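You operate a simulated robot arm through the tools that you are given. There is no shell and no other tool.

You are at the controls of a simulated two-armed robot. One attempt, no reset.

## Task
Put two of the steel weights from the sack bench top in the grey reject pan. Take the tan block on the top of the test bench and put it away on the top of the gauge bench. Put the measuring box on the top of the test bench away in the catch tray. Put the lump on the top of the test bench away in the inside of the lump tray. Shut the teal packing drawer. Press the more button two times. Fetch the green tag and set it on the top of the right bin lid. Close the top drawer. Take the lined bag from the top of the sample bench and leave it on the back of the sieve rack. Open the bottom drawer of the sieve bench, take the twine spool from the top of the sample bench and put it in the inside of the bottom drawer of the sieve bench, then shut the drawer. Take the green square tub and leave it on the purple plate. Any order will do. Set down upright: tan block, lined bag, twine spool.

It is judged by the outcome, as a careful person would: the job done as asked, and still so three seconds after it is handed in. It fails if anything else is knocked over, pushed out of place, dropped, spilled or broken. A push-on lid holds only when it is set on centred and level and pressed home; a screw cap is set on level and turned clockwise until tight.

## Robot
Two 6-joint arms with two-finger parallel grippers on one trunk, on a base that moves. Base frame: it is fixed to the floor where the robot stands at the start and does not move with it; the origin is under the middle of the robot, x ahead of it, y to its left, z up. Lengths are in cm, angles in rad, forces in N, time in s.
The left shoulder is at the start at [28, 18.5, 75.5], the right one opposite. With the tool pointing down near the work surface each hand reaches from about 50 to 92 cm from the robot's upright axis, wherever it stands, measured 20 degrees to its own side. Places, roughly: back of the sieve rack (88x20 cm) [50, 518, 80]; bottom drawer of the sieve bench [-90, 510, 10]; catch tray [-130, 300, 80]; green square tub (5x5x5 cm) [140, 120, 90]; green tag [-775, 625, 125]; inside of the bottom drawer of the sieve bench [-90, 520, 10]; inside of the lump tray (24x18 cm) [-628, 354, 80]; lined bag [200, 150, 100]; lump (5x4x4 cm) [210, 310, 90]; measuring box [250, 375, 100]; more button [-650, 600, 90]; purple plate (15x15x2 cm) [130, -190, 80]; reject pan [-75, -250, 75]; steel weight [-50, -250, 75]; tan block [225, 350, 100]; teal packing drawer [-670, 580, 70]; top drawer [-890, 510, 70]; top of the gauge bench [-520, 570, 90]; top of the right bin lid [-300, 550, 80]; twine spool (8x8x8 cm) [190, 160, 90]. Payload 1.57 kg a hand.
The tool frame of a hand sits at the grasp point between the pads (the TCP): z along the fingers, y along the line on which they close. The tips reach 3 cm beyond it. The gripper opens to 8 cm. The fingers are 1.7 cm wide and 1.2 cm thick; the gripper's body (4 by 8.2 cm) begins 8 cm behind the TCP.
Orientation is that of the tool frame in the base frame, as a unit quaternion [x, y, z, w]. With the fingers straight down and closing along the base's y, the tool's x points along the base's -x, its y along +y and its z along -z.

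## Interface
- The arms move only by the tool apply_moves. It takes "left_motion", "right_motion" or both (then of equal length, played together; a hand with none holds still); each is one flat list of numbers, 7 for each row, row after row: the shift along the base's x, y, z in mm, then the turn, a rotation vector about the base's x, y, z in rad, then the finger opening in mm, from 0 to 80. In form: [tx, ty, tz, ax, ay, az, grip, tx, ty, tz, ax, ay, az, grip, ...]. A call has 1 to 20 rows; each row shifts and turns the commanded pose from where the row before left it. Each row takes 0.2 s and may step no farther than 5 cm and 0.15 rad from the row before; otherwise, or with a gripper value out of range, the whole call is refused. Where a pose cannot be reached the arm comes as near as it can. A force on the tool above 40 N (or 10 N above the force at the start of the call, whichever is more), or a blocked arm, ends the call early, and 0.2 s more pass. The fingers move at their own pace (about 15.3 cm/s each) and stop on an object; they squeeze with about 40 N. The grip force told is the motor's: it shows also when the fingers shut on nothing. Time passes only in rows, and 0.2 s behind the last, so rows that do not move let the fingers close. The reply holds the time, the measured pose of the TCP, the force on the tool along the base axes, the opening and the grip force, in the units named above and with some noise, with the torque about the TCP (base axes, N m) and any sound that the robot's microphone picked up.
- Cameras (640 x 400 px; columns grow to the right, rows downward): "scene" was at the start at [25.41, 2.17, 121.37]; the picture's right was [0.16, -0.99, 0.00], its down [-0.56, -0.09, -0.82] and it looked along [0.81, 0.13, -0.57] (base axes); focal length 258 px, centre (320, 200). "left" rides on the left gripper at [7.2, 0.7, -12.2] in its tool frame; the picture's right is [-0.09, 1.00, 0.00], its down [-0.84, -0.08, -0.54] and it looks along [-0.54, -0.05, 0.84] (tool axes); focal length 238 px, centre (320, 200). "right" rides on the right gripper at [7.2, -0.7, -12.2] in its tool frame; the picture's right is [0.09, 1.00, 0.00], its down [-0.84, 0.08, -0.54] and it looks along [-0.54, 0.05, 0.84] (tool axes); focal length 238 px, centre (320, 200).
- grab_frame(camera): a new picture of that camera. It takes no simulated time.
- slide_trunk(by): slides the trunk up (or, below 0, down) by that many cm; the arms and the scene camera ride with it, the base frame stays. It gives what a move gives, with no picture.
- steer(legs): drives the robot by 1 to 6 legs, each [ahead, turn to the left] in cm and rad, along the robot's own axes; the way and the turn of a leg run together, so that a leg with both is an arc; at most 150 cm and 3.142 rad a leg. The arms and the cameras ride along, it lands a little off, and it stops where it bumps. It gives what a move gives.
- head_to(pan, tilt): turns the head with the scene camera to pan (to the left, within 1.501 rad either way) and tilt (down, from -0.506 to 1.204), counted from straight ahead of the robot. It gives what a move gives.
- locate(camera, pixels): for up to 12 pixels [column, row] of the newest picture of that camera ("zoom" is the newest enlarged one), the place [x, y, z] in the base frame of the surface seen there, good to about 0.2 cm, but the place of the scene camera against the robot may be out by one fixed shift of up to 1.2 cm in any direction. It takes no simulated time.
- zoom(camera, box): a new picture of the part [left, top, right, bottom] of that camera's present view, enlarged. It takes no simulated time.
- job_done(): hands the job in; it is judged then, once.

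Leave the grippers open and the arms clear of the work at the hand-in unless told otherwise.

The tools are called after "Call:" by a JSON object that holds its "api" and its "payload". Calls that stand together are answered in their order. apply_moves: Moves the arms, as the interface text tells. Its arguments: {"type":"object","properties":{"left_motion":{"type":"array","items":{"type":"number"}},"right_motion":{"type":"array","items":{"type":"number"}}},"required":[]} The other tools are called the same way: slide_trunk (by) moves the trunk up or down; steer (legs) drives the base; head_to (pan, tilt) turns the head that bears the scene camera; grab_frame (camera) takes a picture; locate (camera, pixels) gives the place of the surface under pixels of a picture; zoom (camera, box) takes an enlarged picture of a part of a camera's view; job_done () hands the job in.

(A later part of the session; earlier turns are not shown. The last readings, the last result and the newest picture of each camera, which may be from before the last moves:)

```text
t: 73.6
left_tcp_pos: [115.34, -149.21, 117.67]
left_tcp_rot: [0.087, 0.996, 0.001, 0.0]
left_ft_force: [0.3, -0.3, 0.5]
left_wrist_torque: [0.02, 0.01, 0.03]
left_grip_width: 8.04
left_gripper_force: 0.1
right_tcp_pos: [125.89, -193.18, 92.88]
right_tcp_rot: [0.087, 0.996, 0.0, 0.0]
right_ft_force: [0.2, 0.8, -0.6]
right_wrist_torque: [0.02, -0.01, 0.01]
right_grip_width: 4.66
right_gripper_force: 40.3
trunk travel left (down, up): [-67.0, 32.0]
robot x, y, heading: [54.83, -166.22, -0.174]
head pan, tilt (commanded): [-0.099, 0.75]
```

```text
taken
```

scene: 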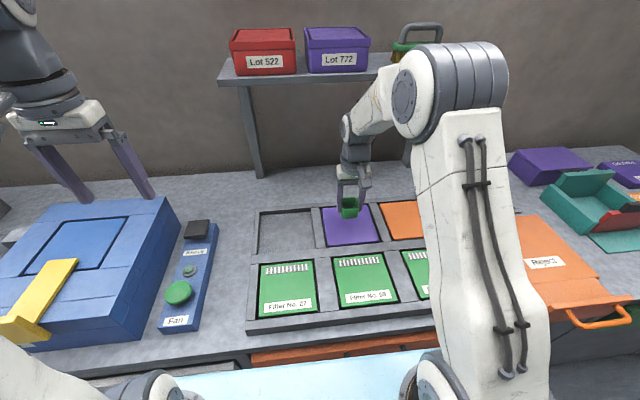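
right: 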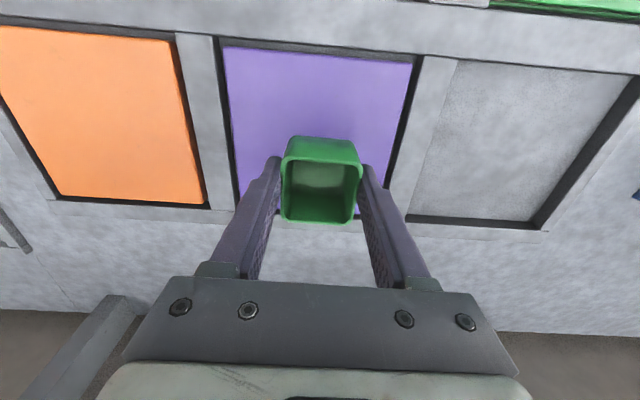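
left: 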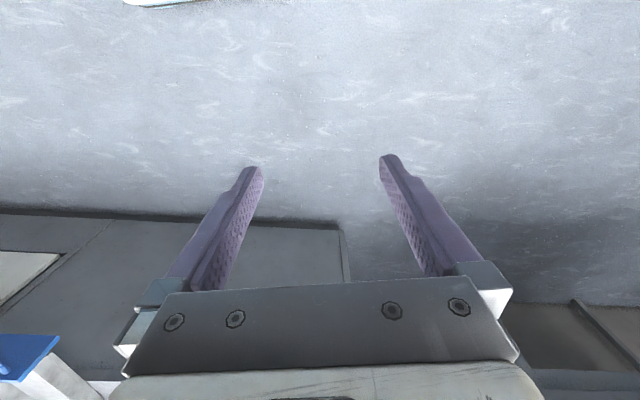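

Tub is centred above the purple plate. I lower it 4.7 cm gently.

Call:
{"api": "apply_moves", "payload": {"right_motion": [0, 0, -25, 0, 0, 0, 40, 0, 0, -17, 0, 0, 0, 40, 0, 0, -5, 0, 0, 0, 40, 0, 0, -2, 0, 0, 0, 40, 0, 0, 0, 0, 0, 0, 40]}}

```text
t: 74.8
left_tcp_pos: [115.29, -149.34, 117.58]
left_tcp_rot: [0.087, 0.996, 0.0, -0.001]
left_ft_force: [0.2, -0.2, 0.6]
left_wrist_torque: [-0.05, -0.02, -0.01]
left_grip_width: 8.01
left_gripper_force: 0.1
right_tcp_pos: [126.11, -193.38, 87.87]
right_tcp_rot: [0.085, 0.996, -0.001, 0.0]
right_ft_force: [-1.0, -1.2, 5.8]
right_wrist_torque: [-0.05, 0.04, -0.02]
right_grip_width: 4.68
right_gripper_force: 40.0
trunk travel left (down, up): [-67.0, 32.0]
robot x, y, heading: [54.51, -166.15, -0.17]
head pan, tilt (commanded): [-0.099, 0.75]
```

Contact force 5.8 N upward: the tub is on the plate. I open gently and lift off.

Call:
{"api": "apply_moves", "payload": {"right_motion": [0, 0, 0, 0, 0, 0, 60, 0, 0, 0, 0, 0, 0, 64, 0, 0, 10, 0, 0, 0, 64, 0, 0, 30, 0, 0, 0, 64, 0, 0, 45, 0, 0, 0, 64, 0, 0, 45, 0, 0, 0, 64, 0, 0, 45, 0, 0, 0, 64, 0, 0, 45, 0, 0, 0, 64, -40, -12, 0, 0, 0, -0.004, 80, -40, -12, 0, 0, 0, -0.004, 80, -40, -12, 0, 0, 0, -0.004, 80, -40, -12, 0, 0, 0, -0.004, 80]}}

Call:
{"api": "grab_frame", "payload": {"camera": "scene"}}

```text
t: 77.4
left_tcp_pos: [115.33, -149.21, 117.54]
left_tcp_rot: [0.087, 0.996, 0.0, -0.001]
left_ft_force: [-0.3, -0.9, 0.3]
left_wrist_torque: [-0.03, -0.01, -0.05]
left_grip_width: 7.98
left_gripper_force: 0.0
right_tcp_pos: [110.16, -198.27, 109.85]
right_tcp_rot: [0.093, 0.996, 0.0, 0.0]
right_ft_force: [-0.2, 0.5, -0.2]
right_wrist_torque: [0.02, 0.01, 0.01]
right_grip_width: 8.02
right_gripper_force: 0.2
trunk travel left (down, up): [-67.0, 32.0]
robot x, y, heading: [54.57, -166.32, -0.172]
head pan, tilt (commanded): [-0.099, 0.75]
```

```text
taken
```

scene: 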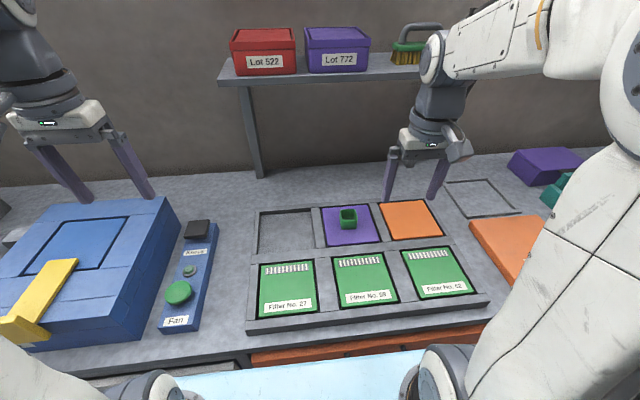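

Tub is on the purple plate. Next: back up and turn right toward the sack bench.

Call:
{"api": "steer", "payload": {"legs": [[-70, 0], [0, -1.55]]}}

Call:
{"api": "head_to", "payload": {"pan": 0.0, "tilt": 0.55}}

Call:
{"api": "grab_frame", "payload": {"camera": "scene"}}

```text
t: 85.0
left_tcp_pos: [4.97, -213.39, 117.56]
left_tcp_rot: [0.745, 0.668, 0.0, 0.0]
left_ft_force: [-0.1, -0.1, -0.3]
left_wrist_torque: [0.02, 0.0, 0.02]
left_grip_width: 8.02
left_gripper_force: 0.0
right_tcp_pos: [-44.31, -211.5, 109.75]
right_tcp_rot: [0.749, 0.663, 0.0, 0.0]
right_ft_force: [-0.6, 0.2, -0.8]
right_wrist_torque: [-0.03, 0.0, -0.01]
right_grip_width: 7.99
right_gripper_force: 0.0
trunk travel left (down, up): [-67.0, 32.0]
robot x, y, heading: [-15.75, -153.61, -1.679]
head pan, tilt (commanded): [-0.099, 0.75]
```

```text
t: 85.8
left_tcp_pos: [5.01, -213.43, 117.6]
left_tcp_rot: [0.744, 0.668, -0.001, 0.0]
left_ft_force: [-1.0, 0.7, -0.3]
left_wrist_torque: [-0.01, 0.04, 0.0]
left_grip_width: 8.01
left_gripper_force: 0.0
right_tcp_pos: [-44.28, -211.4, 109.77]
right_tcp_rot: [0.749, 0.663, 0.0, -0.001]
right_ft_force: [0.5, 0.3, 0.3]
right_wrist_torque: [-0.01, -0.02, 0.01]
right_grip_width: 8.0
right_gripper_force: 0.0
trunk travel left (down, up): [-67.0, 32.0]
robot x, y, heading: [-15.87, -153.74, -1.676]
head pan, tilt (commanded): [0.0, 0.55]
```

```text
taken
```

scene: 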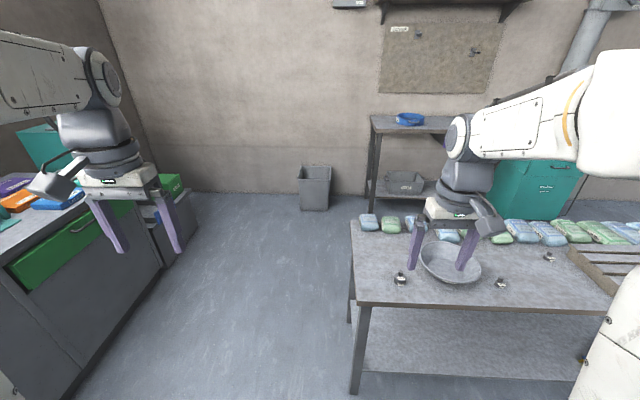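

I see three weights at (401,278), (502,282), (549,256) and the reject pan at (450,262). I locate them.

Call:
{"api": "locate", "payload": {"camera": "scene", "pixels": [[401, 278], [502, 283], [549, 256], [450, 265], [360, 302], [610, 308], [350, 225], [450, 243], [445, 283], [424, 260], [478, 268]]}}

Call:
{"api": "zoom", "payload": {"camera": "scene", "box": [350, 205, 640, 315]}}

```text
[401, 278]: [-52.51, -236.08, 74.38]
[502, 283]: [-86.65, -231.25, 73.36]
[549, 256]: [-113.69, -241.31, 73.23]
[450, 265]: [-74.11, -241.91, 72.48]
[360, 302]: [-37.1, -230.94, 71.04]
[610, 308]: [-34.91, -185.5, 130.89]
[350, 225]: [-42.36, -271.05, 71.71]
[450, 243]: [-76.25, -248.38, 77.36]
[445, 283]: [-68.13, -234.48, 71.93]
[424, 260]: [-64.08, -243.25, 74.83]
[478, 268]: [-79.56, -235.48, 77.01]
```

```text
2.21 times, centred on (495, 260) of scene
```

zoom: 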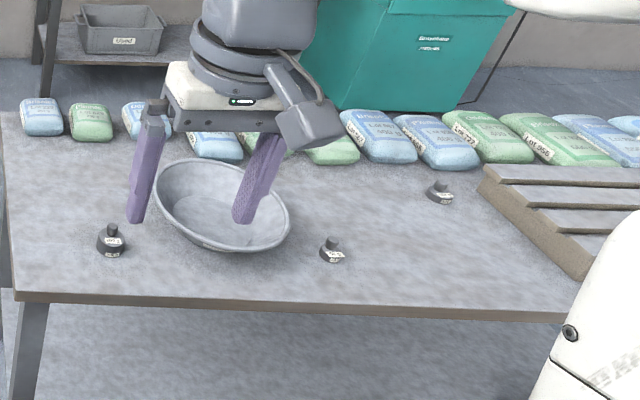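

Weights at ≈(-52.5,-236), (-86.6,-231), pan centre ≈(-72,-242), bench top ≈72. I drive to about (-60,-172) facing the bench and lower the trunk by 15.

Call:
{"api": "steer", "payload": {"legs": [[0, -1.065], [48, 0], [0, 1.015]]}}

Call:
{"api": "slide_trunk", "payload": {"by": -15}}

Call:
{"api": "head_to", "payload": {"pan": 0.0, "tilt": 0.75}}

Call:
{"api": "grab_frame", "payload": {"camera": "scene"}}

```text
t: 93.8
left_tcp_pos: [-43.27, -233.4, 117.6]
left_tcp_rot: [0.768, 0.641, -0.001, 0.0]
left_ft_force: [0.1, -0.2, 0.2]
left_wrist_torque: [0.03, -0.03, -0.03]
left_grip_width: 8.0
left_gripper_force: 0.0
right_tcp_pos: [-92.45, -228.1, 109.78]
right_tcp_rot: [0.771, 0.637, -0.001, 0.0]
right_ft_force: [0.2, 0.4, -0.9]
right_wrist_torque: [-0.01, 0.0, -0.02]
right_grip_width: 8.04
right_gripper_force: 0.0
trunk travel left (down, up): [-67.0, 32.0]
robot x, y, heading: [-60.29, -172.43, -1.747]
head pan, tilt (commanded): [0.0, 0.55]
```

```text
t: 95.6
left_tcp_pos: [-43.36, -233.18, 102.55]
left_tcp_rot: [0.767, 0.641, 0.0, -0.001]
left_ft_force: [0.8, 0.4, 0.6]
left_wrist_torque: [0.01, 0.03, 0.02]
left_grip_width: 7.98
left_gripper_force: 0.0
right_tcp_pos: [-92.31, -227.91, 94.79]
right_tcp_rot: [0.771, 0.637, 0.0, 0.0]
right_ft_force: [-0.3, 0.3, -0.5]
right_wrist_torque: [0.06, -0.01, 0.04]
right_grip_width: 8.01
right_gripper_force: 0.0
trunk travel left (down, up): [-52.0, 47.0]
robot x, y, heading: [-59.89, -172.67, -1.75]
head pan, tilt (commanded): [0.0, 0.55]
```

```text
t: 96.3
left_tcp_pos: [-43.41, -233.43, 102.54]
left_tcp_rot: [0.768, 0.641, 0.0, 0.001]
left_ft_force: [0.2, -0.4, -0.2]
left_wrist_torque: [0.0, -0.04, 0.0]
left_grip_width: 8.02
left_gripper_force: 0.0
right_tcp_pos: [-92.33, -228.0, 94.83]
right_tcp_rot: [0.771, 0.637, 0.0, 0.001]
right_ft_force: [-0.2, -0.7, -0.3]
right_wrist_torque: [0.03, -0.01, 0.0]
right_grip_width: 8.01
right_gripper_force: 0.1
trunk travel left (down, up): [-52.0, 47.0]
robot x, y, heading: [-60.4, -172.92, -1.751]
head pan, tilt (commanded): [0.0, 0.75]
```

```text
taken
```

scene: 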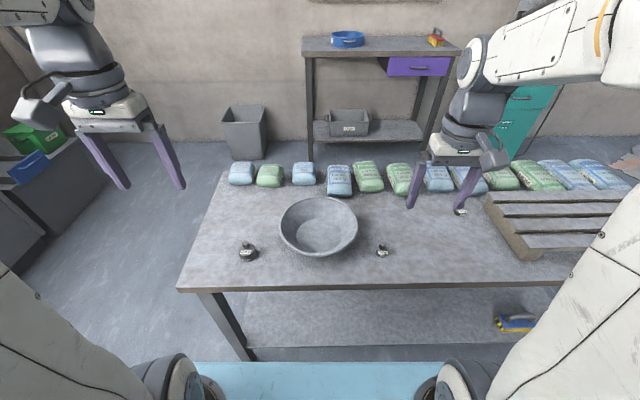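

I locate the weights (248,252), (382,250) and the pan (318,225) more precisely with zoom.

Call:
{"api": "zoom", "payload": {"camera": "scene", "box": [220, 190, 420, 280]}}

Call:
{"api": "locate", "payload": {"camera": "zoom", "pixels": [[90, 175], [90, 200], [88, 230], [518, 185], [518, 200], [518, 220], [315, 40], [190, 120], [440, 120], [320, 250], [320, 150]]}}

Call:
{"api": "grab_frame", "payload": {"camera": "right"}}

Call:
{"api": "grab_frame", "payload": {"camera": "left"}}

```text
3.20 times, centred on (320, 235) of scene
```

zoom: 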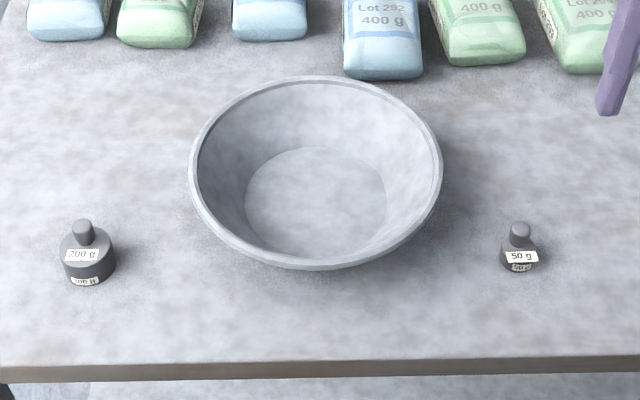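

```text
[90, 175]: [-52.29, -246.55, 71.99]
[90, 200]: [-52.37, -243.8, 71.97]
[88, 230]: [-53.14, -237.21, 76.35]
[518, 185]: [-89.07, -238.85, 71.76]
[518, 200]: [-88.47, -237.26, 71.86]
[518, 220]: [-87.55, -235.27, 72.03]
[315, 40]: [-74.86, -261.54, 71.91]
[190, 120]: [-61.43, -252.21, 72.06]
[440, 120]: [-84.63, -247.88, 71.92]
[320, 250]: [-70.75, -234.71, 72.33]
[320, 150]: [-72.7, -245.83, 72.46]
```

```text
taken
```

right: 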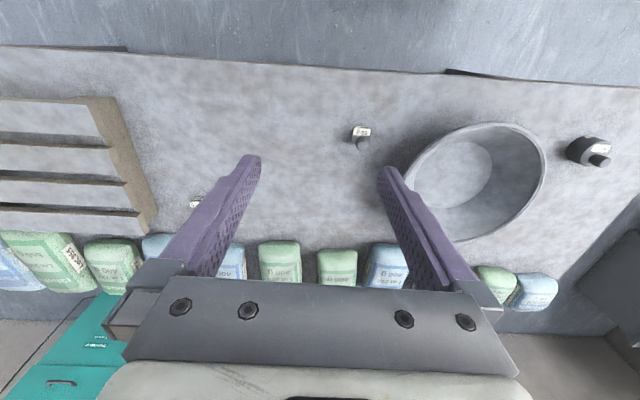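

```text
taken
```

left: 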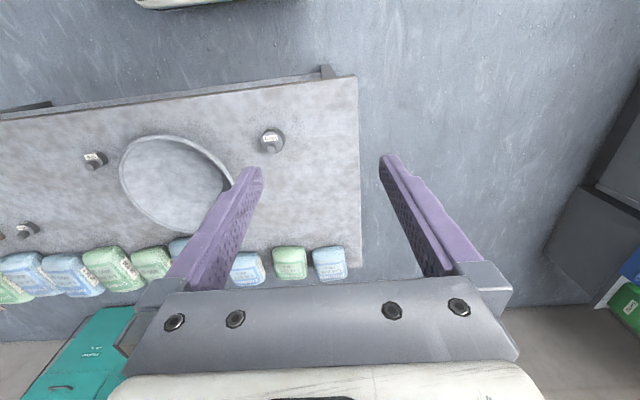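

The weights are 200 g (left) and 50 g (right). I zoom in with each wrist camera to locate them.

Call:
{"api": "zoom", "payload": {"camera": "right", "box": [320, 110, 400, 160]}}

Call:
{"api": "zoom", "payload": {"camera": "left", "box": [230, 110, 310, 160]}}

Call:
{"api": "locate", "payload": {"camera": "right", "pixels": [[361, 131], [362, 145], [352, 138], [371, 138], [590, 150], [600, 160]]}}

Call:
{"api": "locate", "payload": {"camera": "left", "pixels": [[271, 138], [272, 150], [261, 141], [284, 141], [100, 158], [175, 137], [122, 180], [182, 230]]}}

```text
8.00 times, centred on (360, 135) of right
```

zoom: 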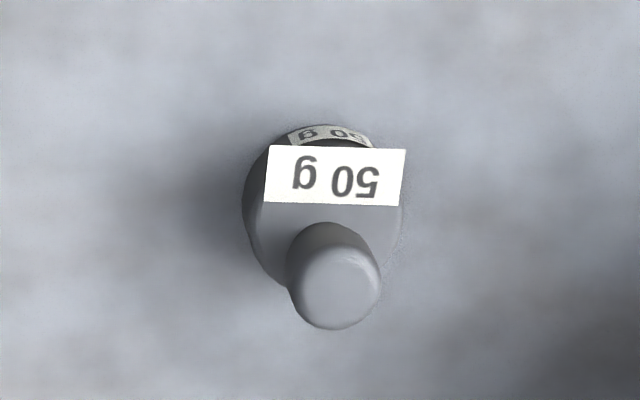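

```text
8.00 times, centred on (270, 135) of left
```

zoom: 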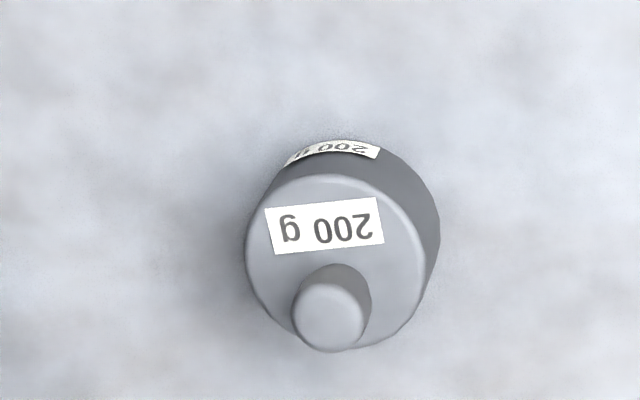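

```text
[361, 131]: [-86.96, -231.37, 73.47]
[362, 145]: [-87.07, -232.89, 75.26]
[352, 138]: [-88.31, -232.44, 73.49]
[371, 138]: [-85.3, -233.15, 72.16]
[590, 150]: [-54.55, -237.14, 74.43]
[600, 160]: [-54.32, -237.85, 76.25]
```

```text
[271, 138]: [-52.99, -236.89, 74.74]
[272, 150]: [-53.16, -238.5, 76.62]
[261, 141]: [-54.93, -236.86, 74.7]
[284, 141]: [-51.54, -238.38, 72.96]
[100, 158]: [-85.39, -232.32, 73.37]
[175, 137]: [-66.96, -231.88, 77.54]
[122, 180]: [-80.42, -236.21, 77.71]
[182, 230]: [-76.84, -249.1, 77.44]
```

Weights: 50 g at ≈(-87.05,-232.8), 200 g at ≈(-53.1,-238.2). I move both hands above them with 50 mm opening and check.

Call:
{"api": "apply_moves", "payload": {"left_motion": [-33, -16, -20, 0, 0, 0, 50, -32, -16, -20, 0, 0, 0, 50, -32, -17, -20, 0, 0, 0, 50, 0, 0, -40, 0, 0, 0, 50, 0, 0, -40, 0, 0, 0, 50, 0, 0, -40, 0, 0, 0, 50, 0, 0, 0, 0, 0, 0, 50], "right_motion": [18, -16, -10, 0, 0, 0, 50, 18, -16, -10, 0, 0, 0, 50, 17, -16, -10, 0, 0, 0, 50, 0, 0, -25, 0, 0, 0, 50, 0, 0, -25, 0, 0, 0, 50, 0, 0, -25, 0, 0, 0, 50, 0, 0, 0, 0, 0, 0, 50]}}

Call:
{"api": "grab_frame", "payload": {"camera": "right"}}

Call:
{"api": "grab_frame", "payload": {"camera": "left"}}

```text
t: 97.9
left_tcp_pos: [-52.85, -238.02, 84.79]
left_tcp_rot: [0.767, 0.642, -0.001, 0.001]
left_ft_force: [-0.2, -0.4, 0.5]
left_wrist_torque: [0.03, -0.01, -0.06]
left_grip_width: 4.99
left_gripper_force: 0.1
right_tcp_pos: [-86.93, -233.06, 84.36]
right_tcp_rot: [0.771, 0.636, 0.0, 0.0]
right_ft_force: [-0.5, -0.3, 0.4]
right_wrist_torque: [0.02, 0.01, 0.01]
right_grip_width: 5.0
right_gripper_force: 0.1
trunk travel left (down, up): [-52.0, 47.0]
robot x, y, heading: [-59.75, -172.55, -1.746]
head pan, tilt (commanded): [0.0, 0.75]
```

```text
taken
```

right: 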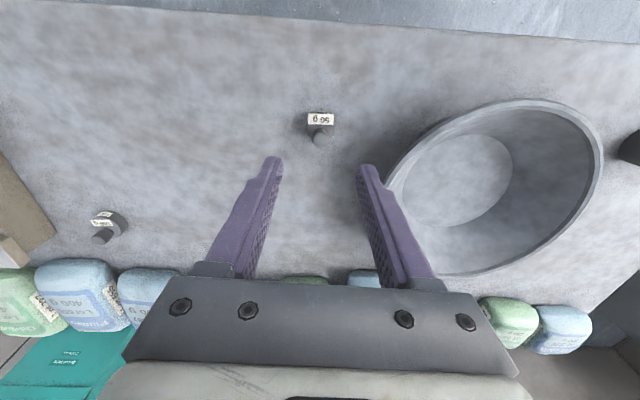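

```text
taken
```

left: 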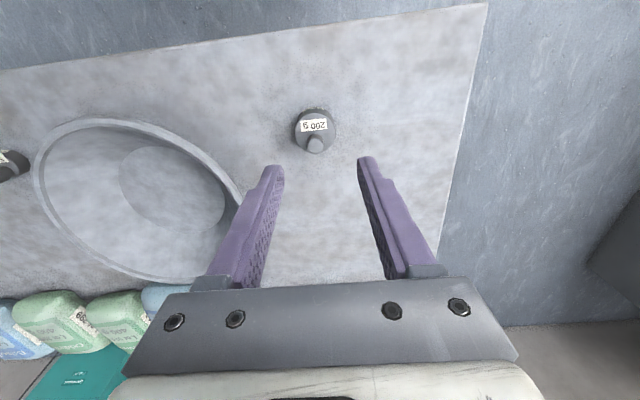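

Alignment is good (left needs -3.5 mm in x). I descend to ≈75.4 and close on the bodies.

Call:
{"api": "apply_moves", "payload": {"left_motion": [-3, 1, -40, 0, 0, 0, 50, 0, 0, -35, 0, 0, 0, 50, 0, 0, -18, 0, 0, 0, 50, 0, 0, 0, 0, 0, 0, 50, 0, 0, 0, 0, 0, 0, 15, 0, 0, 0, 0, 0, 0, 15, 0, 0, 0, 0, 0, 0, 15], "right_motion": [0, 0, -40, 0, 0, 0, 50, 0, 0, -35, 0, 0, 0, 50, 0, 0, -15, 0, 0, 0, 50, 0, 0, 0, 0, 0, 0, 50, 0, 0, 0, 0, 0, 0, 10, 0, 0, 0, 0, 0, 0, 10, 0, 0, 0, 0, 0, 0, 10]}}

Call:
{"api": "grab_frame", "payload": {"camera": "right"}}

Call:
{"api": "grab_frame", "payload": {"camera": "left"}}

```text
t: 99.5
left_tcp_pos: [-53.42, -238.15, 75.21]
left_tcp_rot: [0.767, 0.641, 0.0, 0.0]
left_ft_force: [0.2, 0.4, -0.1]
left_wrist_torque: [-0.01, 0.04, 0.0]
left_grip_width: 3.89
left_gripper_force: 40.2
right_tcp_pos: [-87.13, -232.9, 75.33]
right_tcp_rot: [0.771, 0.637, 0.0, -0.001]
right_ft_force: [0.1, 0.3, 0.9]
right_wrist_torque: [0.01, 0.03, 0.02]
right_grip_width: 2.63
right_gripper_force: 37.6
trunk travel left (down, up): [-52.0, 47.0]
robot x, y, heading: [-60.03, -172.77, -1.746]
head pan, tilt (commanded): [0.0, 0.75]
```

```text
taken
```

right: 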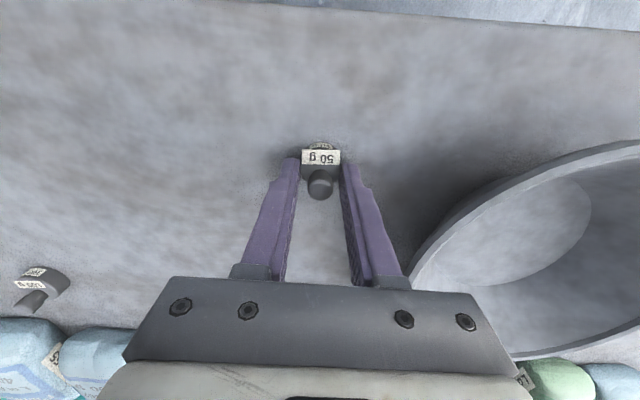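

```text
taken
```

left: 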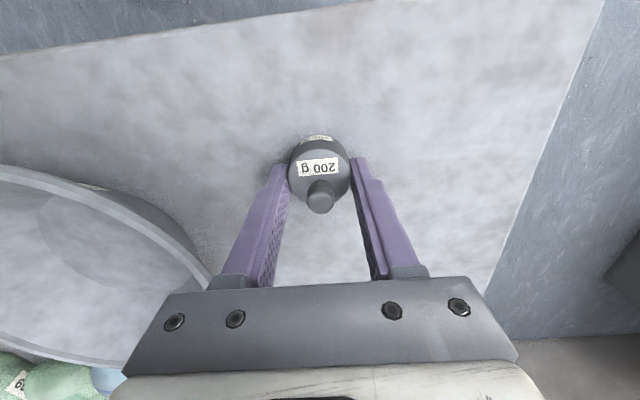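

Both held. I lift both 14 cm.

Call:
{"api": "apply_moves", "payload": {"left_motion": [0, 0, 20, 0, 0, 0, 15, 0, 0, 40, 0, 0, 0, 15, 0, 0, 40, 0, 0, 0, 15, 0, 0, 40, 0, 0, 0, 15, 0, 0, 0, 0, 0, 0, 15], "right_motion": [0, 0, 20, 0, 0, 0, 10, 0, 0, 40, 0, 0, 0, 10, 0, 0, 40, 0, 0, 0, 10, 0, 0, 40, 0, 0, 0, 10, 0, 0, 0, 0, 0, 0, 10]}}

Call:
{"api": "grab_frame", "payload": {"camera": "left"}}

Call:
{"api": "grab_frame", "payload": {"camera": "right"}}

Call:
{"api": "grab_frame", "payload": {"camera": "scene"}}

```text
t: 100.7
left_tcp_pos: [-53.17, -238.05, 89.36]
left_tcp_rot: [0.768, 0.641, 0.0, -0.002]
left_ft_force: [1.0, 0.9, -1.4]
left_wrist_torque: [0.01, 0.02, 0.0]
left_grip_width: 3.88
left_gripper_force: 40.7
right_tcp_pos: [-86.97, -232.92, 89.63]
right_tcp_rot: [0.771, 0.637, 0.001, 0.0]
right_ft_force: [0.1, -0.3, -0.2]
right_wrist_torque: [0.0, -0.01, -0.02]
right_grip_width: 2.61
right_gripper_force: 37.4
trunk travel left (down, up): [-52.0, 47.0]
robot x, y, heading: [-59.8, -172.97, -1.746]
head pan, tilt (commanded): [0.0, 0.75]
```

```text
taken
```

left: 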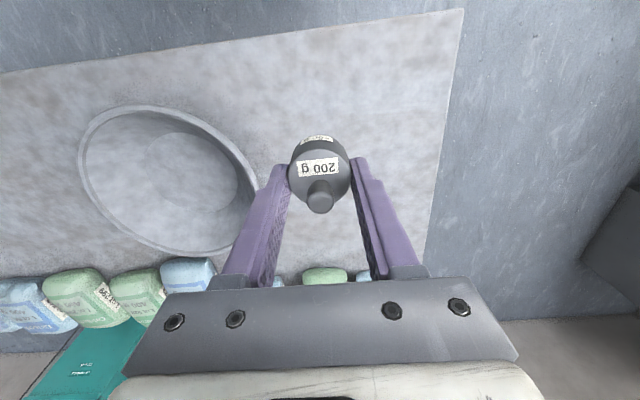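

```text
taken
```

right: 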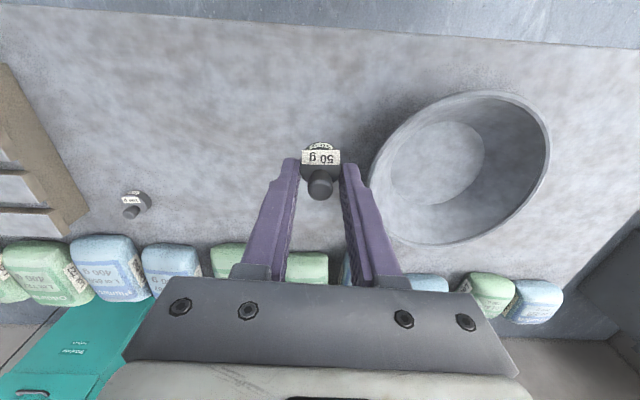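

```text
taken
```

scene: 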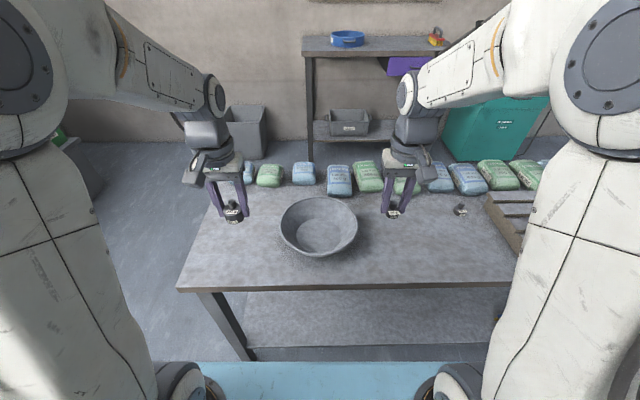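

I locate the pan's bottom centre and rim from both wrist cameras.

Call:
{"api": "locate", "payload": {"camera": "left", "pixels": [[190, 178], [82, 165], [150, 109], [165, 250], [250, 220], [215, 128], [140, 160], [238, 195]]}}

Call:
{"api": "locate", "payload": {"camera": "right", "pixels": [[437, 163], [373, 190], [546, 150], [490, 96], [425, 243], [390, 190], [483, 150]]}}

```text
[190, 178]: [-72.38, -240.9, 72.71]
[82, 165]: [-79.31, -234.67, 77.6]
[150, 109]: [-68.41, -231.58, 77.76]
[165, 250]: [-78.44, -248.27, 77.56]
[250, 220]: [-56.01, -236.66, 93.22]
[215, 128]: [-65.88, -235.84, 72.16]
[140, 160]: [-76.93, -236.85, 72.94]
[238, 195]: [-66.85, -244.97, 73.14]
```

```text
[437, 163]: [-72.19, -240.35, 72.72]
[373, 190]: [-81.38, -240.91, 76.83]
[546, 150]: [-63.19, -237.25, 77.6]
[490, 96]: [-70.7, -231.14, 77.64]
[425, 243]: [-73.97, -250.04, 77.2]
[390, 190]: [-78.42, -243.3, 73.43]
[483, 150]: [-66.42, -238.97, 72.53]
```

Pan centre ≈(-72.2,-240.7), bottom z≈72.7. I move the left hand over the pan (right hand aside), then down.

Call:
{"api": "apply_moves", "payload": {"left_motion": [-43, -4, 0, 0, 0, 0, 15, -43, -4, 0, 0, 0, 0, 15, -43, -4, 0, 0, 0, 0, 15, -43, -3, 0, 0, 0, 0, 15, 0, 0, -40, 0, 0, 0, 15, 0, 0, -40, 0, 0, 0, 15, 0, 0, -30, 0, 0, 0, 15, 0, 0, 0, 0, 0, 0, 15], "right_motion": [-25, 5, 0, 0, 0, 0, 10, -25, 5, 0, 0, 0, 0, 10, -25, 5, 0, 0, 0, 0, 10, -25, 5, 0, 0, 0, 0, 10, 0, 0, 0, 0, 0, 0, 10, 0, 0, 0, 0, 0, 0, 10, 0, 0, 0, 0, 0, 0, 10, 0, 0, 0, 0, 0, 0, 10]}}

Call:
{"api": "grab_frame", "payload": {"camera": "left"}}

```text
t: 102.5
left_tcp_pos: [-70.54, -239.48, 78.28]
left_tcp_rot: [0.768, 0.641, 0.0, 0.0]
left_ft_force: [-0.3, -1.0, -1.5]
left_wrist_torque: [-0.01, -0.02, -0.01]
left_grip_width: 3.9
left_gripper_force: 40.0
right_tcp_pos: [-97.23, -230.74, 89.48]
right_tcp_rot: [0.771, 0.637, -0.001, 0.0]
right_ft_force: [0.4, 0.9, -0.6]
right_wrist_torque: [-0.01, 0.0, 0.01]
right_grip_width: 2.63
right_gripper_force: 36.8
trunk travel left (down, up): [-52.0, 47.0]
robot x, y, heading: [-60.02, -172.4, -1.745]
head pan, tilt (commanded): [0.0, 0.75]
```

```text
taken
```

left: 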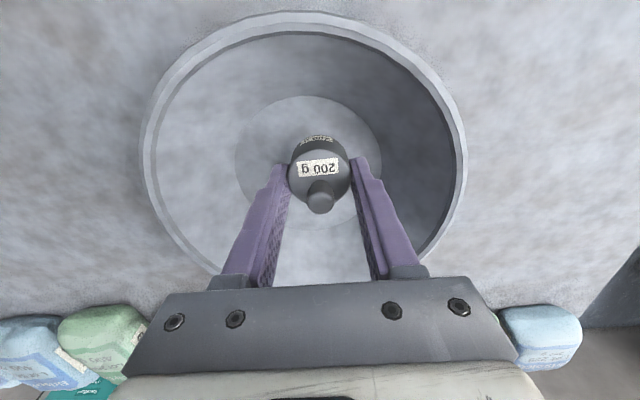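

The weight is above the pan's floor. I lower 2.2 cm gently and release.

Call:
{"api": "apply_moves", "payload": {"left_motion": [0, 0, -12, 0, 0, 0, 15, 0, 0, -6, 0, 0, 0, 15, 0, 0, -3, 0, 0, 0, 15, 0, 0, 0, 0, 0, 0, 15]}}

```text
t: 103.5
left_tcp_pos: [-70.67, -239.6, 76.12]
left_tcp_rot: [0.767, 0.641, 0.0, 0.0]
left_ft_force: [0.1, 0.5, -2.5]
left_wrist_torque: [0.01, 0.02, 0.02]
left_grip_width: 3.89
left_gripper_force: 40.2
right_tcp_pos: [-97.22, -230.82, 89.52]
right_tcp_rot: [0.771, 0.637, 0.0, 0.0]
right_ft_force: [0.5, 0.3, 0.3]
right_wrist_torque: [0.0, 0.01, 0.0]
right_grip_width: 2.61
right_gripper_force: 37.0
trunk travel left (down, up): [-52.0, 47.0]
robot x, y, heading: [-60.32, -172.87, -1.743]
head pan, tilt (commanded): [0.0, 0.75]
```

No contact yet; 2–3 mm more, then release and lift.

Call:
{"api": "apply_moves", "payload": {"left_motion": [0, 0, -2, 0, 0, 0, 15, 0, 0, -1, 0, 0, 0, 15, 0, 0, 0, 0, 0, 0, 44, 0, 0, 0, 0, 0, 0, 46, 0, 0, 10, 0, 0, 0, 46, 0, 0, 30, 0, 0, 0, 46, 0, 0, 40, 0, 0, 0, 46, 0, 0, 40, 0, 0, 0, 46, 40, -5, 20, 0, 0, 0, 46, 40, -5, 20, 0, 0, 0, 46, 45, -5, 0, 0, 0, 0, 46, 45, -5, 0, 0, 0, 0, 46]}}

Call:
{"api": "grab_frame", "payload": {"camera": "scene"}}

Call:
{"api": "grab_frame", "payload": {"camera": "right"}}

```text
t: 106.1
left_tcp_pos: [-53.69, -241.82, 92.17]
left_tcp_rot: [0.767, 0.641, 0.0, 0.0]
left_ft_force: [-0.3, 0.0, 0.0]
left_wrist_torque: [0.03, 0.0, -0.03]
left_grip_width: 4.59
left_gripper_force: 0.0
right_tcp_pos: [-97.13, -230.64, 89.47]
right_tcp_rot: [0.771, 0.637, 0.0, 0.0]
right_ft_force: [0.1, -1.2, -0.6]
right_wrist_torque: [0.03, 0.0, 0.03]
right_grip_width: 2.63
right_gripper_force: 37.4
trunk travel left (down, up): [-52.0, 47.0]
robot x, y, heading: [-60.08, -172.82, -1.746]
head pan, tilt (commanded): [0.0, 0.75]
```

```text
taken
```

scene: 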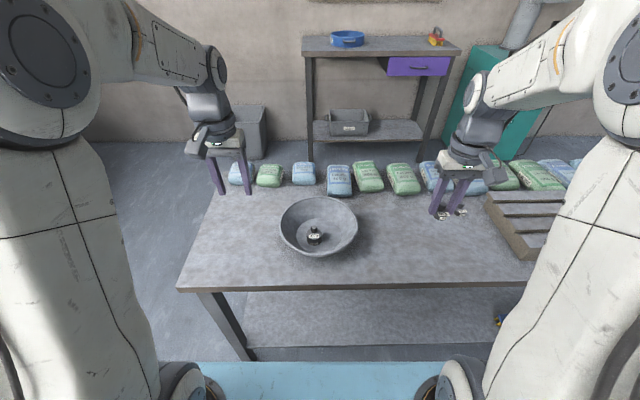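

```text
taken
```

right: 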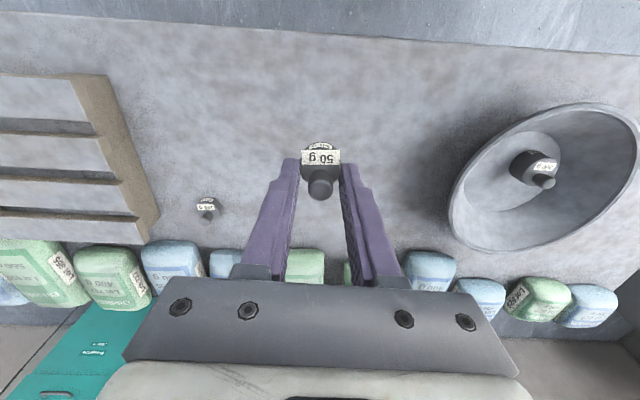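

The 200 g weight sits in the pan. Now the right hand brings the 50 g weight to (-74.5,-242.3) while the left moves aside.

Call:
{"api": "apply_moves", "payload": {"left_motion": [20, 0, 5, 0, 0, 0, 46, 20, 0, 5, 0, 0, 0, 46, 20, 0, 5, 0, 0, 0, 46, 20, 0, 5, 0, 0, 0, 46, 20, 0, 5, 0, 0, 0, 46, 0, 0, 0, 0, 0, 0, 46, 0, 0, 0, 0, 0, 0, 46, 0, 0, 0, 0, 0, 0, 46, 0, 0, 0, 0, 0, 0, 46, 0, 0, 0, 0, 0, 0, 46], "right_motion": [38, -19, 0, 0, 0, 0, 10, 38, -19, 0, 0, 0, 0, 10, 38, -20, 0, 0, 0, 0, 10, 38, -19, 0, 0, 0, 0, 10, 37, -20, 0, 0, 0, 0, 10, 37, -19, 0, 0, 0, 0, 10, 0, 0, -45, 0, 0, 0, 10, 0, 0, -45, 0, 0, 0, 10, 0, 0, -25, 0, 0, 0, 10, 0, 0, 0, 0, 0, 0, 10]}}

Call:
{"api": "grab_frame", "payload": {"camera": "right"}}

```text
t: 108.3
left_tcp_pos: [-43.69, -241.79, 94.32]
left_tcp_rot: [0.767, 0.642, 0.0, 0.0]
left_ft_force: [-0.5, 0.1, 0.3]
left_wrist_torque: [0.01, -0.05, 0.0]
left_grip_width: 4.59
left_gripper_force: 0.0
right_tcp_pos: [-74.51, -242.28, 77.55]
right_tcp_rot: [0.772, 0.636, 0.0, 0.0]
right_ft_force: [0.3, 0.5, -0.2]
right_wrist_torque: [0.02, 0.0, 0.0]
right_grip_width: 2.6
right_gripper_force: 37.3
trunk travel left (down, up): [-52.0, 47.0]
robot x, y, heading: [-59.67, -172.5, -1.746]
head pan, tilt (commanded): [0.0, 0.75]
```

```text
taken
```

right: 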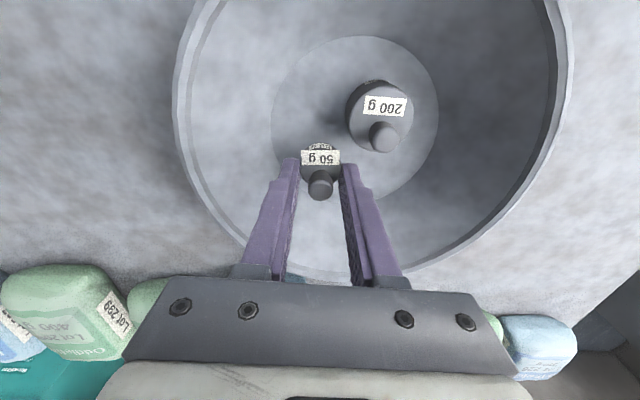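

Clear of the other weight. I lower the last 1.5 cm, release with a small opening and lift out.

Call:
{"api": "apply_moves", "payload": {"right_motion": [0, 0, -10, 0, 0, 0, 10, 0, 0, -4, 0, 0, 0, 10, 0, 0, -2, 0, 0, 0, 10, 0, 0, 0, 0, 0, 0, 33, 0, 0, 0, 0, 0, 0, 34, 0, 0, 10, 0, 0, 0, 34, 0, 0, 30, 0, 0, 0, 34, 0, 0, 40, 0, 0, 0, 34, 0, 0, 45, 0, 0, 0, 34, -40, 20, 20, 0, 0, 0, 60, -40, 20, 0, 0, 0, 0, 80, -40, 20, 0, 0, 0, 0, 80]}}

Call:
{"api": "grab_frame", "payload": {"camera": "scene"}}

Call:
{"api": "zoom", "payload": {"camera": "scene", "box": [260, 180, 380, 260]}}

```text
t: 110.9
left_tcp_pos: [-43.79, -241.77, 94.23]
left_tcp_rot: [0.767, 0.642, 0.0, 0.0]
left_ft_force: [-0.5, -0.1, 0.7]
left_wrist_torque: [0.02, 0.0, -0.01]
left_grip_width: 4.59
left_gripper_force: 0.1
right_tcp_pos: [-86.54, -236.2, 90.53]
right_tcp_rot: [0.771, 0.637, 0.0, 0.0]
right_ft_force: [0.2, -1.1, -0.1]
right_wrist_torque: [0.0, 0.01, 0.02]
right_grip_width: 8.01
right_gripper_force: 0.0
trunk travel left (down, up): [-52.0, 47.0]
robot x, y, heading: [-60.1, -172.75, -1.746]
head pan, tilt (commanded): [0.0, 0.75]
```

```text
taken
```

scene: 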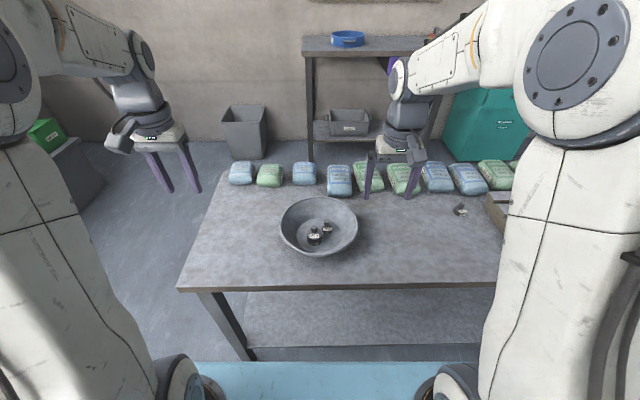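

```text
5.00 times, centred on (320, 220) of scene
```

zoom: 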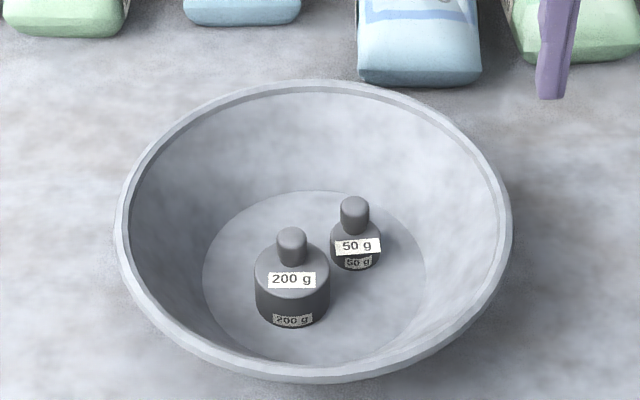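

Both weights are in the reject pan. Before moving, I retract the arms and use the left wrist camera to see the robot's own base extents at the top of its image.

Call:
{"api": "apply_moves", "payload": {"left_motion": [4, 30, 10, 0, 0, 0, 80, 4, 30, 10, 0, 0, 0, 80, 4, 30, 10, 0, 0, 0, 80], "right_motion": [-20, 38, 20, 0, 0, 0, 80, -20, 38, 20, 0, 0, 0, 80, -20, 38, 20, 0, 0, 0, 80]}}

Call:
{"api": "grab_frame", "payload": {"camera": "left"}}

Call:
{"api": "locate", "payload": {"camera": "left", "pixels": [[150, 2], [180, 3], [200, 2], [120, 1], [220, 1]]}}

```text
t: 111.7
left_tcp_pos: [-42.47, -232.58, 97.09]
left_tcp_rot: [0.767, 0.642, 0.0, -0.001]
left_ft_force: [-1.1, -1.0, 0.4]
left_wrist_torque: [0.05, 0.05, 0.0]
left_grip_width: 7.97
left_gripper_force: 0.0
right_tcp_pos: [-92.69, -224.82, 96.25]
right_tcp_rot: [0.771, 0.637, -0.001, 0.0]
right_ft_force: [0.3, -0.5, -0.6]
right_wrist_torque: [0.04, -0.01, 0.01]
right_grip_width: 7.99
right_gripper_force: 0.1
trunk travel left (down, up): [-52.0, 47.0]
robot x, y, heading: [-60.5, -172.71, -1.749]
head pan, tilt (commanded): [0.0, 0.75]
```

```text
taken
```

left: 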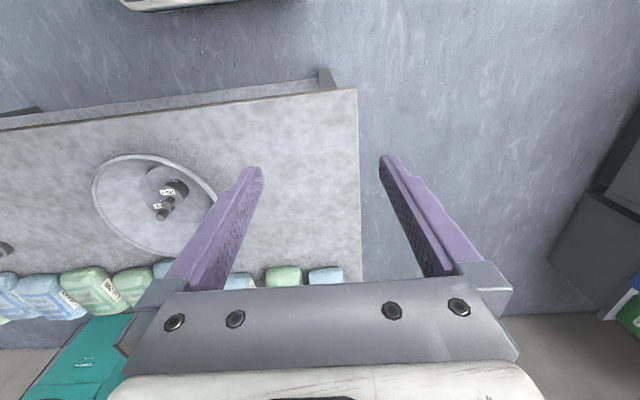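

```text
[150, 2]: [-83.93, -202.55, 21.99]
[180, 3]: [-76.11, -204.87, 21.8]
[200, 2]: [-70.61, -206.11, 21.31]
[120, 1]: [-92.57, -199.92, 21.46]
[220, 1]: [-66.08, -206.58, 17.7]
```

The base top is only ~22 cm high, front at ~34 cm, so it can slide under the open sample bench. I drive back toward the sample bench staging point, raising the trunk.

Call:
{"api": "steer", "payload": {"legs": [[-84, 0], [0, 2.954], [139, 0], [139, 0], [0, -1.365]]}}

Call:
{"api": "slide_trunk", "payload": {"by": 30}}

Call:
{"api": "head_to", "payload": {"pan": 0.0, "tilt": 0.7}}

Call:
{"api": "grab_frame", "payload": {"camera": "scene"}}

```text
t: 139.6
left_tcp_pos: [86.55, 202.25, 97.05]
left_tcp_rot: [0.019, 1.0, 0.0, 0.0]
left_ft_force: [0.6, -0.9, 0.3]
left_wrist_torque: [-0.04, 0.0, 0.03]
left_grip_width: 8.0
left_gripper_force: 0.1
right_tcp_pos: [85.88, 151.45, 96.26]
right_tcp_rot: [0.024, 1.0, 0.0, 0.0]
right_ft_force: [-0.4, 0.2, -0.1]
right_wrist_torque: [0.01, -0.02, -0.03]
right_grip_width: 7.99
right_gripper_force: 0.1
trunk travel left (down, up): [-52.0, 47.0]
robot x, y, heading: [29.77, 176.23, -0.032]
head pan, tilt (commanded): [0.0, 0.75]
```

```text
t: 142.6
left_tcp_pos: [86.63, 202.25, 127.03]
left_tcp_rot: [0.019, 1.0, 0.0, 0.0]
left_ft_force: [-0.3, -0.8, -0.2]
left_wrist_torque: [-0.01, -0.02, -0.01]
left_grip_width: 8.01
left_gripper_force: 0.0
right_tcp_pos: [86.0, 151.53, 126.39]
right_tcp_rot: [0.024, 1.0, 0.0, 0.0]
right_ft_force: [-0.2, 0.7, -0.1]
right_wrist_torque: [-0.01, -0.01, -0.03]
right_grip_width: 8.01
right_gripper_force: 0.1
trunk travel left (down, up): [-82.0, 17.0]
robot x, y, heading: [29.7, 176.19, -0.037]
head pan, tilt (commanded): [0.0, 0.75]
```

```text
t: 143.2
left_tcp_pos: [86.59, 202.24, 127.06]
left_tcp_rot: [0.019, 1.0, -0.001, 0.0]
left_ft_force: [1.7, -0.2, -0.5]
left_wrist_torque: [0.0, 0.02, -0.03]
left_grip_width: 7.98
left_gripper_force: 0.0
right_tcp_pos: [86.01, 151.49, 126.32]
right_tcp_rot: [0.025, 1.0, 0.0, 0.0]
right_ft_force: [0.5, 0.9, -0.3]
right_wrist_torque: [-0.02, -0.01, -0.02]
right_grip_width: 8.03
right_gripper_force: 0.0
trunk travel left (down, up): [-82.0, 17.0]
robot x, y, heading: [29.64, 176.43, -0.032]
head pan, tilt (commanded): [0.0, 0.7]
```

```text
taken
```

scene: 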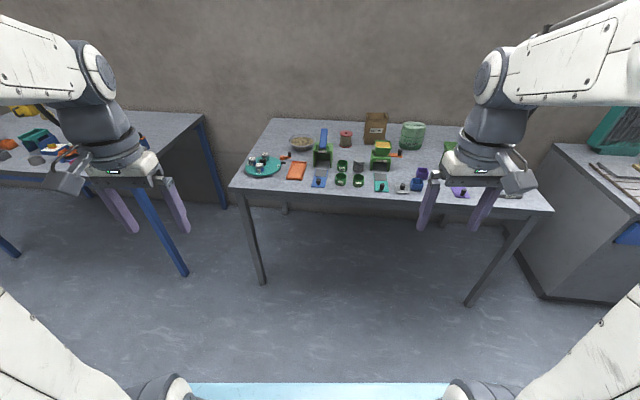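

I locate the bench legs and front edge plus the bag and spool from here.

Call:
{"api": "locate", "payload": {"camera": "scene", "pixels": [[262, 278], [468, 298], [232, 187], [552, 210], [375, 128], [346, 138], [315, 170], [380, 170], [286, 205]]}}

Call:
{"api": "zoom", "payload": {"camera": "scene", "box": [300, 95, 460, 195]}}

```text
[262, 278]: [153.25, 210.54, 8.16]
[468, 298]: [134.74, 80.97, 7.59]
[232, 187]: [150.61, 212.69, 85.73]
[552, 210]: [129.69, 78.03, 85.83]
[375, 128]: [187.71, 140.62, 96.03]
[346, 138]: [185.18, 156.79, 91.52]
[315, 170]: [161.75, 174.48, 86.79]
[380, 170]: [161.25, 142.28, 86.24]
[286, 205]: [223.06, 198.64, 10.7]
```

```text
4.00 times, centred on (380, 145) of scene
```

zoom: 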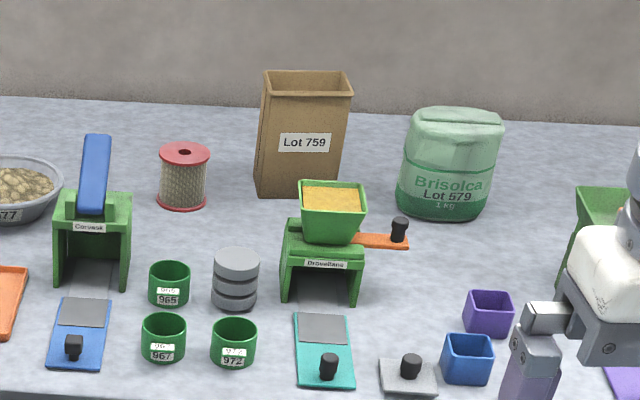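

The front legs are at y≈81 and 210, so there's room to slide in between. I turn slightly right and drive forward with arms high.

Call:
{"api": "steer", "payload": {"legs": [[0, -0.14], [80, 0.02]]}}

Call:
{"api": "head_to", "payload": {"pan": 0.0, "tilt": 0.85}}

Call:
{"api": "grab_frame", "payload": {"camera": "scene"}}

```text
t: 148.1
left_tcp_pos: [169.54, 182.34, 127.07]
left_tcp_rot: [0.077, 0.997, -0.001, 0.001]
left_ft_force: [0.6, -0.2, -0.5]
left_wrist_torque: [0.02, -0.03, 0.02]
left_grip_width: 8.0
left_gripper_force: 0.2
right_tcp_pos: [163.11, 131.94, 126.25]
right_tcp_rot: [0.082, 0.997, 0.0, 0.0]
right_ft_force: [-0.4, 0.5, 0.3]
right_wrist_torque: [-0.02, 0.0, 0.02]
right_grip_width: 8.0
right_gripper_force: 0.1
trunk travel left (down, up): [-82.0, 17.0]
robot x, y, heading: [110.64, 162.97, -0.151]
head pan, tilt (commanded): [0.0, 0.7]
```

```text
t: 148.8
left_tcp_pos: [169.65, 182.32, 126.97]
left_tcp_rot: [0.077, 0.997, 0.0, 0.0]
left_ft_force: [0.0, -0.3, 1.1]
left_wrist_torque: [-0.02, -0.04, -0.01]
left_grip_width: 7.99
left_gripper_force: 0.0
right_tcp_pos: [163.11, 131.95, 126.26]
right_tcp_rot: [0.082, 0.997, 0.0, 0.0]
right_ft_force: [0.9, -0.2, -0.1]
right_wrist_torque: [-0.01, 0.02, 0.01]
right_grip_width: 8.0
right_gripper_force: 0.0
trunk travel left (down, up): [-82.0, 17.0]
robot x, y, heading: [109.99, 162.78, -0.144]
head pan, tilt (commanded): [0.0, 0.85]
```

```text
taken
```

scene: 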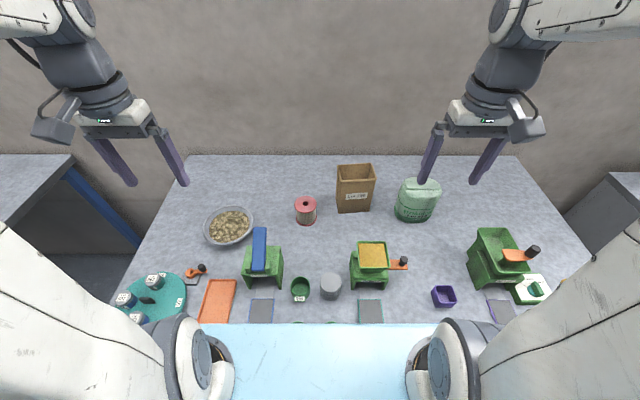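

We're in place. I zoom on the bag and spool.

Call:
{"api": "zoom", "payload": {"camera": "scene", "box": [280, 150, 400, 225]}}

Call:
{"api": "locate", "payload": {"camera": "zoom", "pixels": [[310, 83], [502, 70], [318, 155], [508, 147], [410, 75], [410, 152], [400, 110], [137, 260], [137, 245], [83, 265], [192, 265], [410, 300]]}}

```text
5.33 times, centred on (340, 188) of scene
```

zoom: 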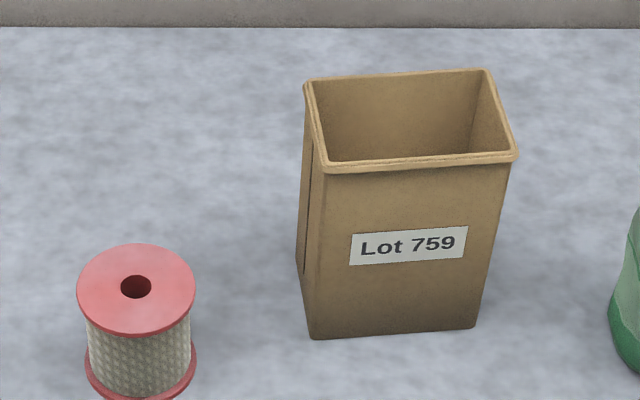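

```text
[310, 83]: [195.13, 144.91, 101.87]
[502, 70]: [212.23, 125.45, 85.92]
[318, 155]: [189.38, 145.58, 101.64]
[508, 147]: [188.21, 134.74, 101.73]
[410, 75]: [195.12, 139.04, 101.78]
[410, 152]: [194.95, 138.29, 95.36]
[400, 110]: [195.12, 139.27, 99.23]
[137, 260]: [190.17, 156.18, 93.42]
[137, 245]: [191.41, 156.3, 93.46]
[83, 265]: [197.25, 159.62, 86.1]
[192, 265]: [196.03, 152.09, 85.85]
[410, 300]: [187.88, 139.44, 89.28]
```

The bag's rim spans about 7 cm (x) by 11 cm (y), top z≈101.8. I move the right hand over to look inside with its wrist camera.

Call:
{"api": "apply_moves", "payload": {"right_motion": [40, 9, 0, 0, 0, 0, 80, 40, 9, 0, 0, 0, 0, 80, 40, 9, 0, 0, 0, 0, 80, 40, 9, 0, 0, 0, 0, 80, 40, 9, 0, 0, 0, 0, 80, 40, 9, 0, 0, 0, 0, 80, 0, 0, 0, 0, 0, 0, 80]}}

Call:
{"api": "grab_frame", "payload": {"camera": "right"}}

```text
t: 150.4
left_tcp_pos: [169.55, 182.27, 127.12]
left_tcp_rot: [0.077, 0.997, -0.001, 0.0]
left_ft_force: [-0.6, -0.2, -0.4]
left_wrist_torque: [-0.02, 0.03, 0.0]
left_grip_width: 7.99
left_gripper_force: 0.1
right_tcp_pos: [187.25, 137.04, 126.23]
right_tcp_rot: [0.083, 0.997, 0.0, -0.001]
right_ft_force: [0.5, -0.1, -0.5]
right_wrist_torque: [-0.02, 0.02, 0.01]
right_grip_width: 8.0
right_gripper_force: 0.1
trunk travel left (down, up): [-82.0, 17.0]
robot x, y, heading: [110.23, 163.28, -0.154]
head pan, tilt (commanded): [0.0, 0.85]
```

```text
taken
```

right: 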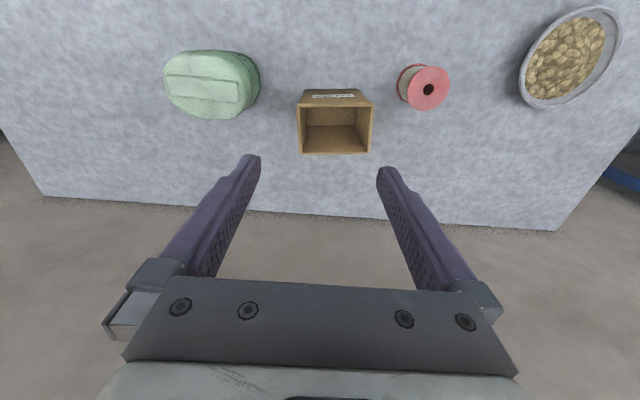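

Call:
{"api": "zoom", "payload": {"camera": "right", "box": [280, 70, 400, 170]}}

Call:
{"api": "locate", "payload": {"camera": "right", "pixels": [[300, 105], [370, 105], [302, 153], [369, 152], [335, 106], [335, 153], [336, 135], [427, 75], [428, 89], [412, 85]]}}

```text
4.00 times, centred on (340, 120) of right
```

zoom: 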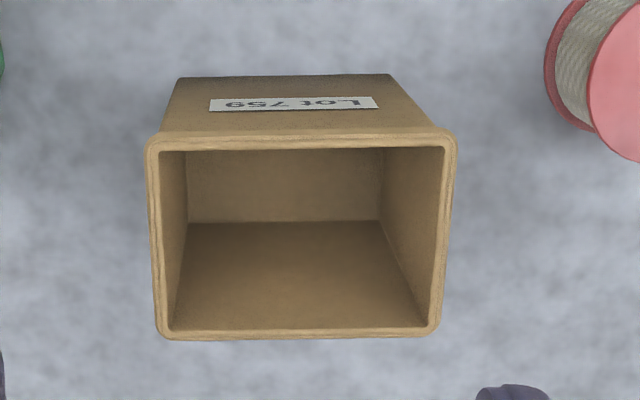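

```text
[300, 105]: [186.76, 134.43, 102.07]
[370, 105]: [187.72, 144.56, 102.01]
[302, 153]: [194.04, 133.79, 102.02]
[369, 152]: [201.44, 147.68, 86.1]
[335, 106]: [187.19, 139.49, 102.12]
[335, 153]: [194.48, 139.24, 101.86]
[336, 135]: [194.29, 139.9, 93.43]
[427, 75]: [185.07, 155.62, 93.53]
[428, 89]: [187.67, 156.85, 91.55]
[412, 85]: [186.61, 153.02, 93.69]
```

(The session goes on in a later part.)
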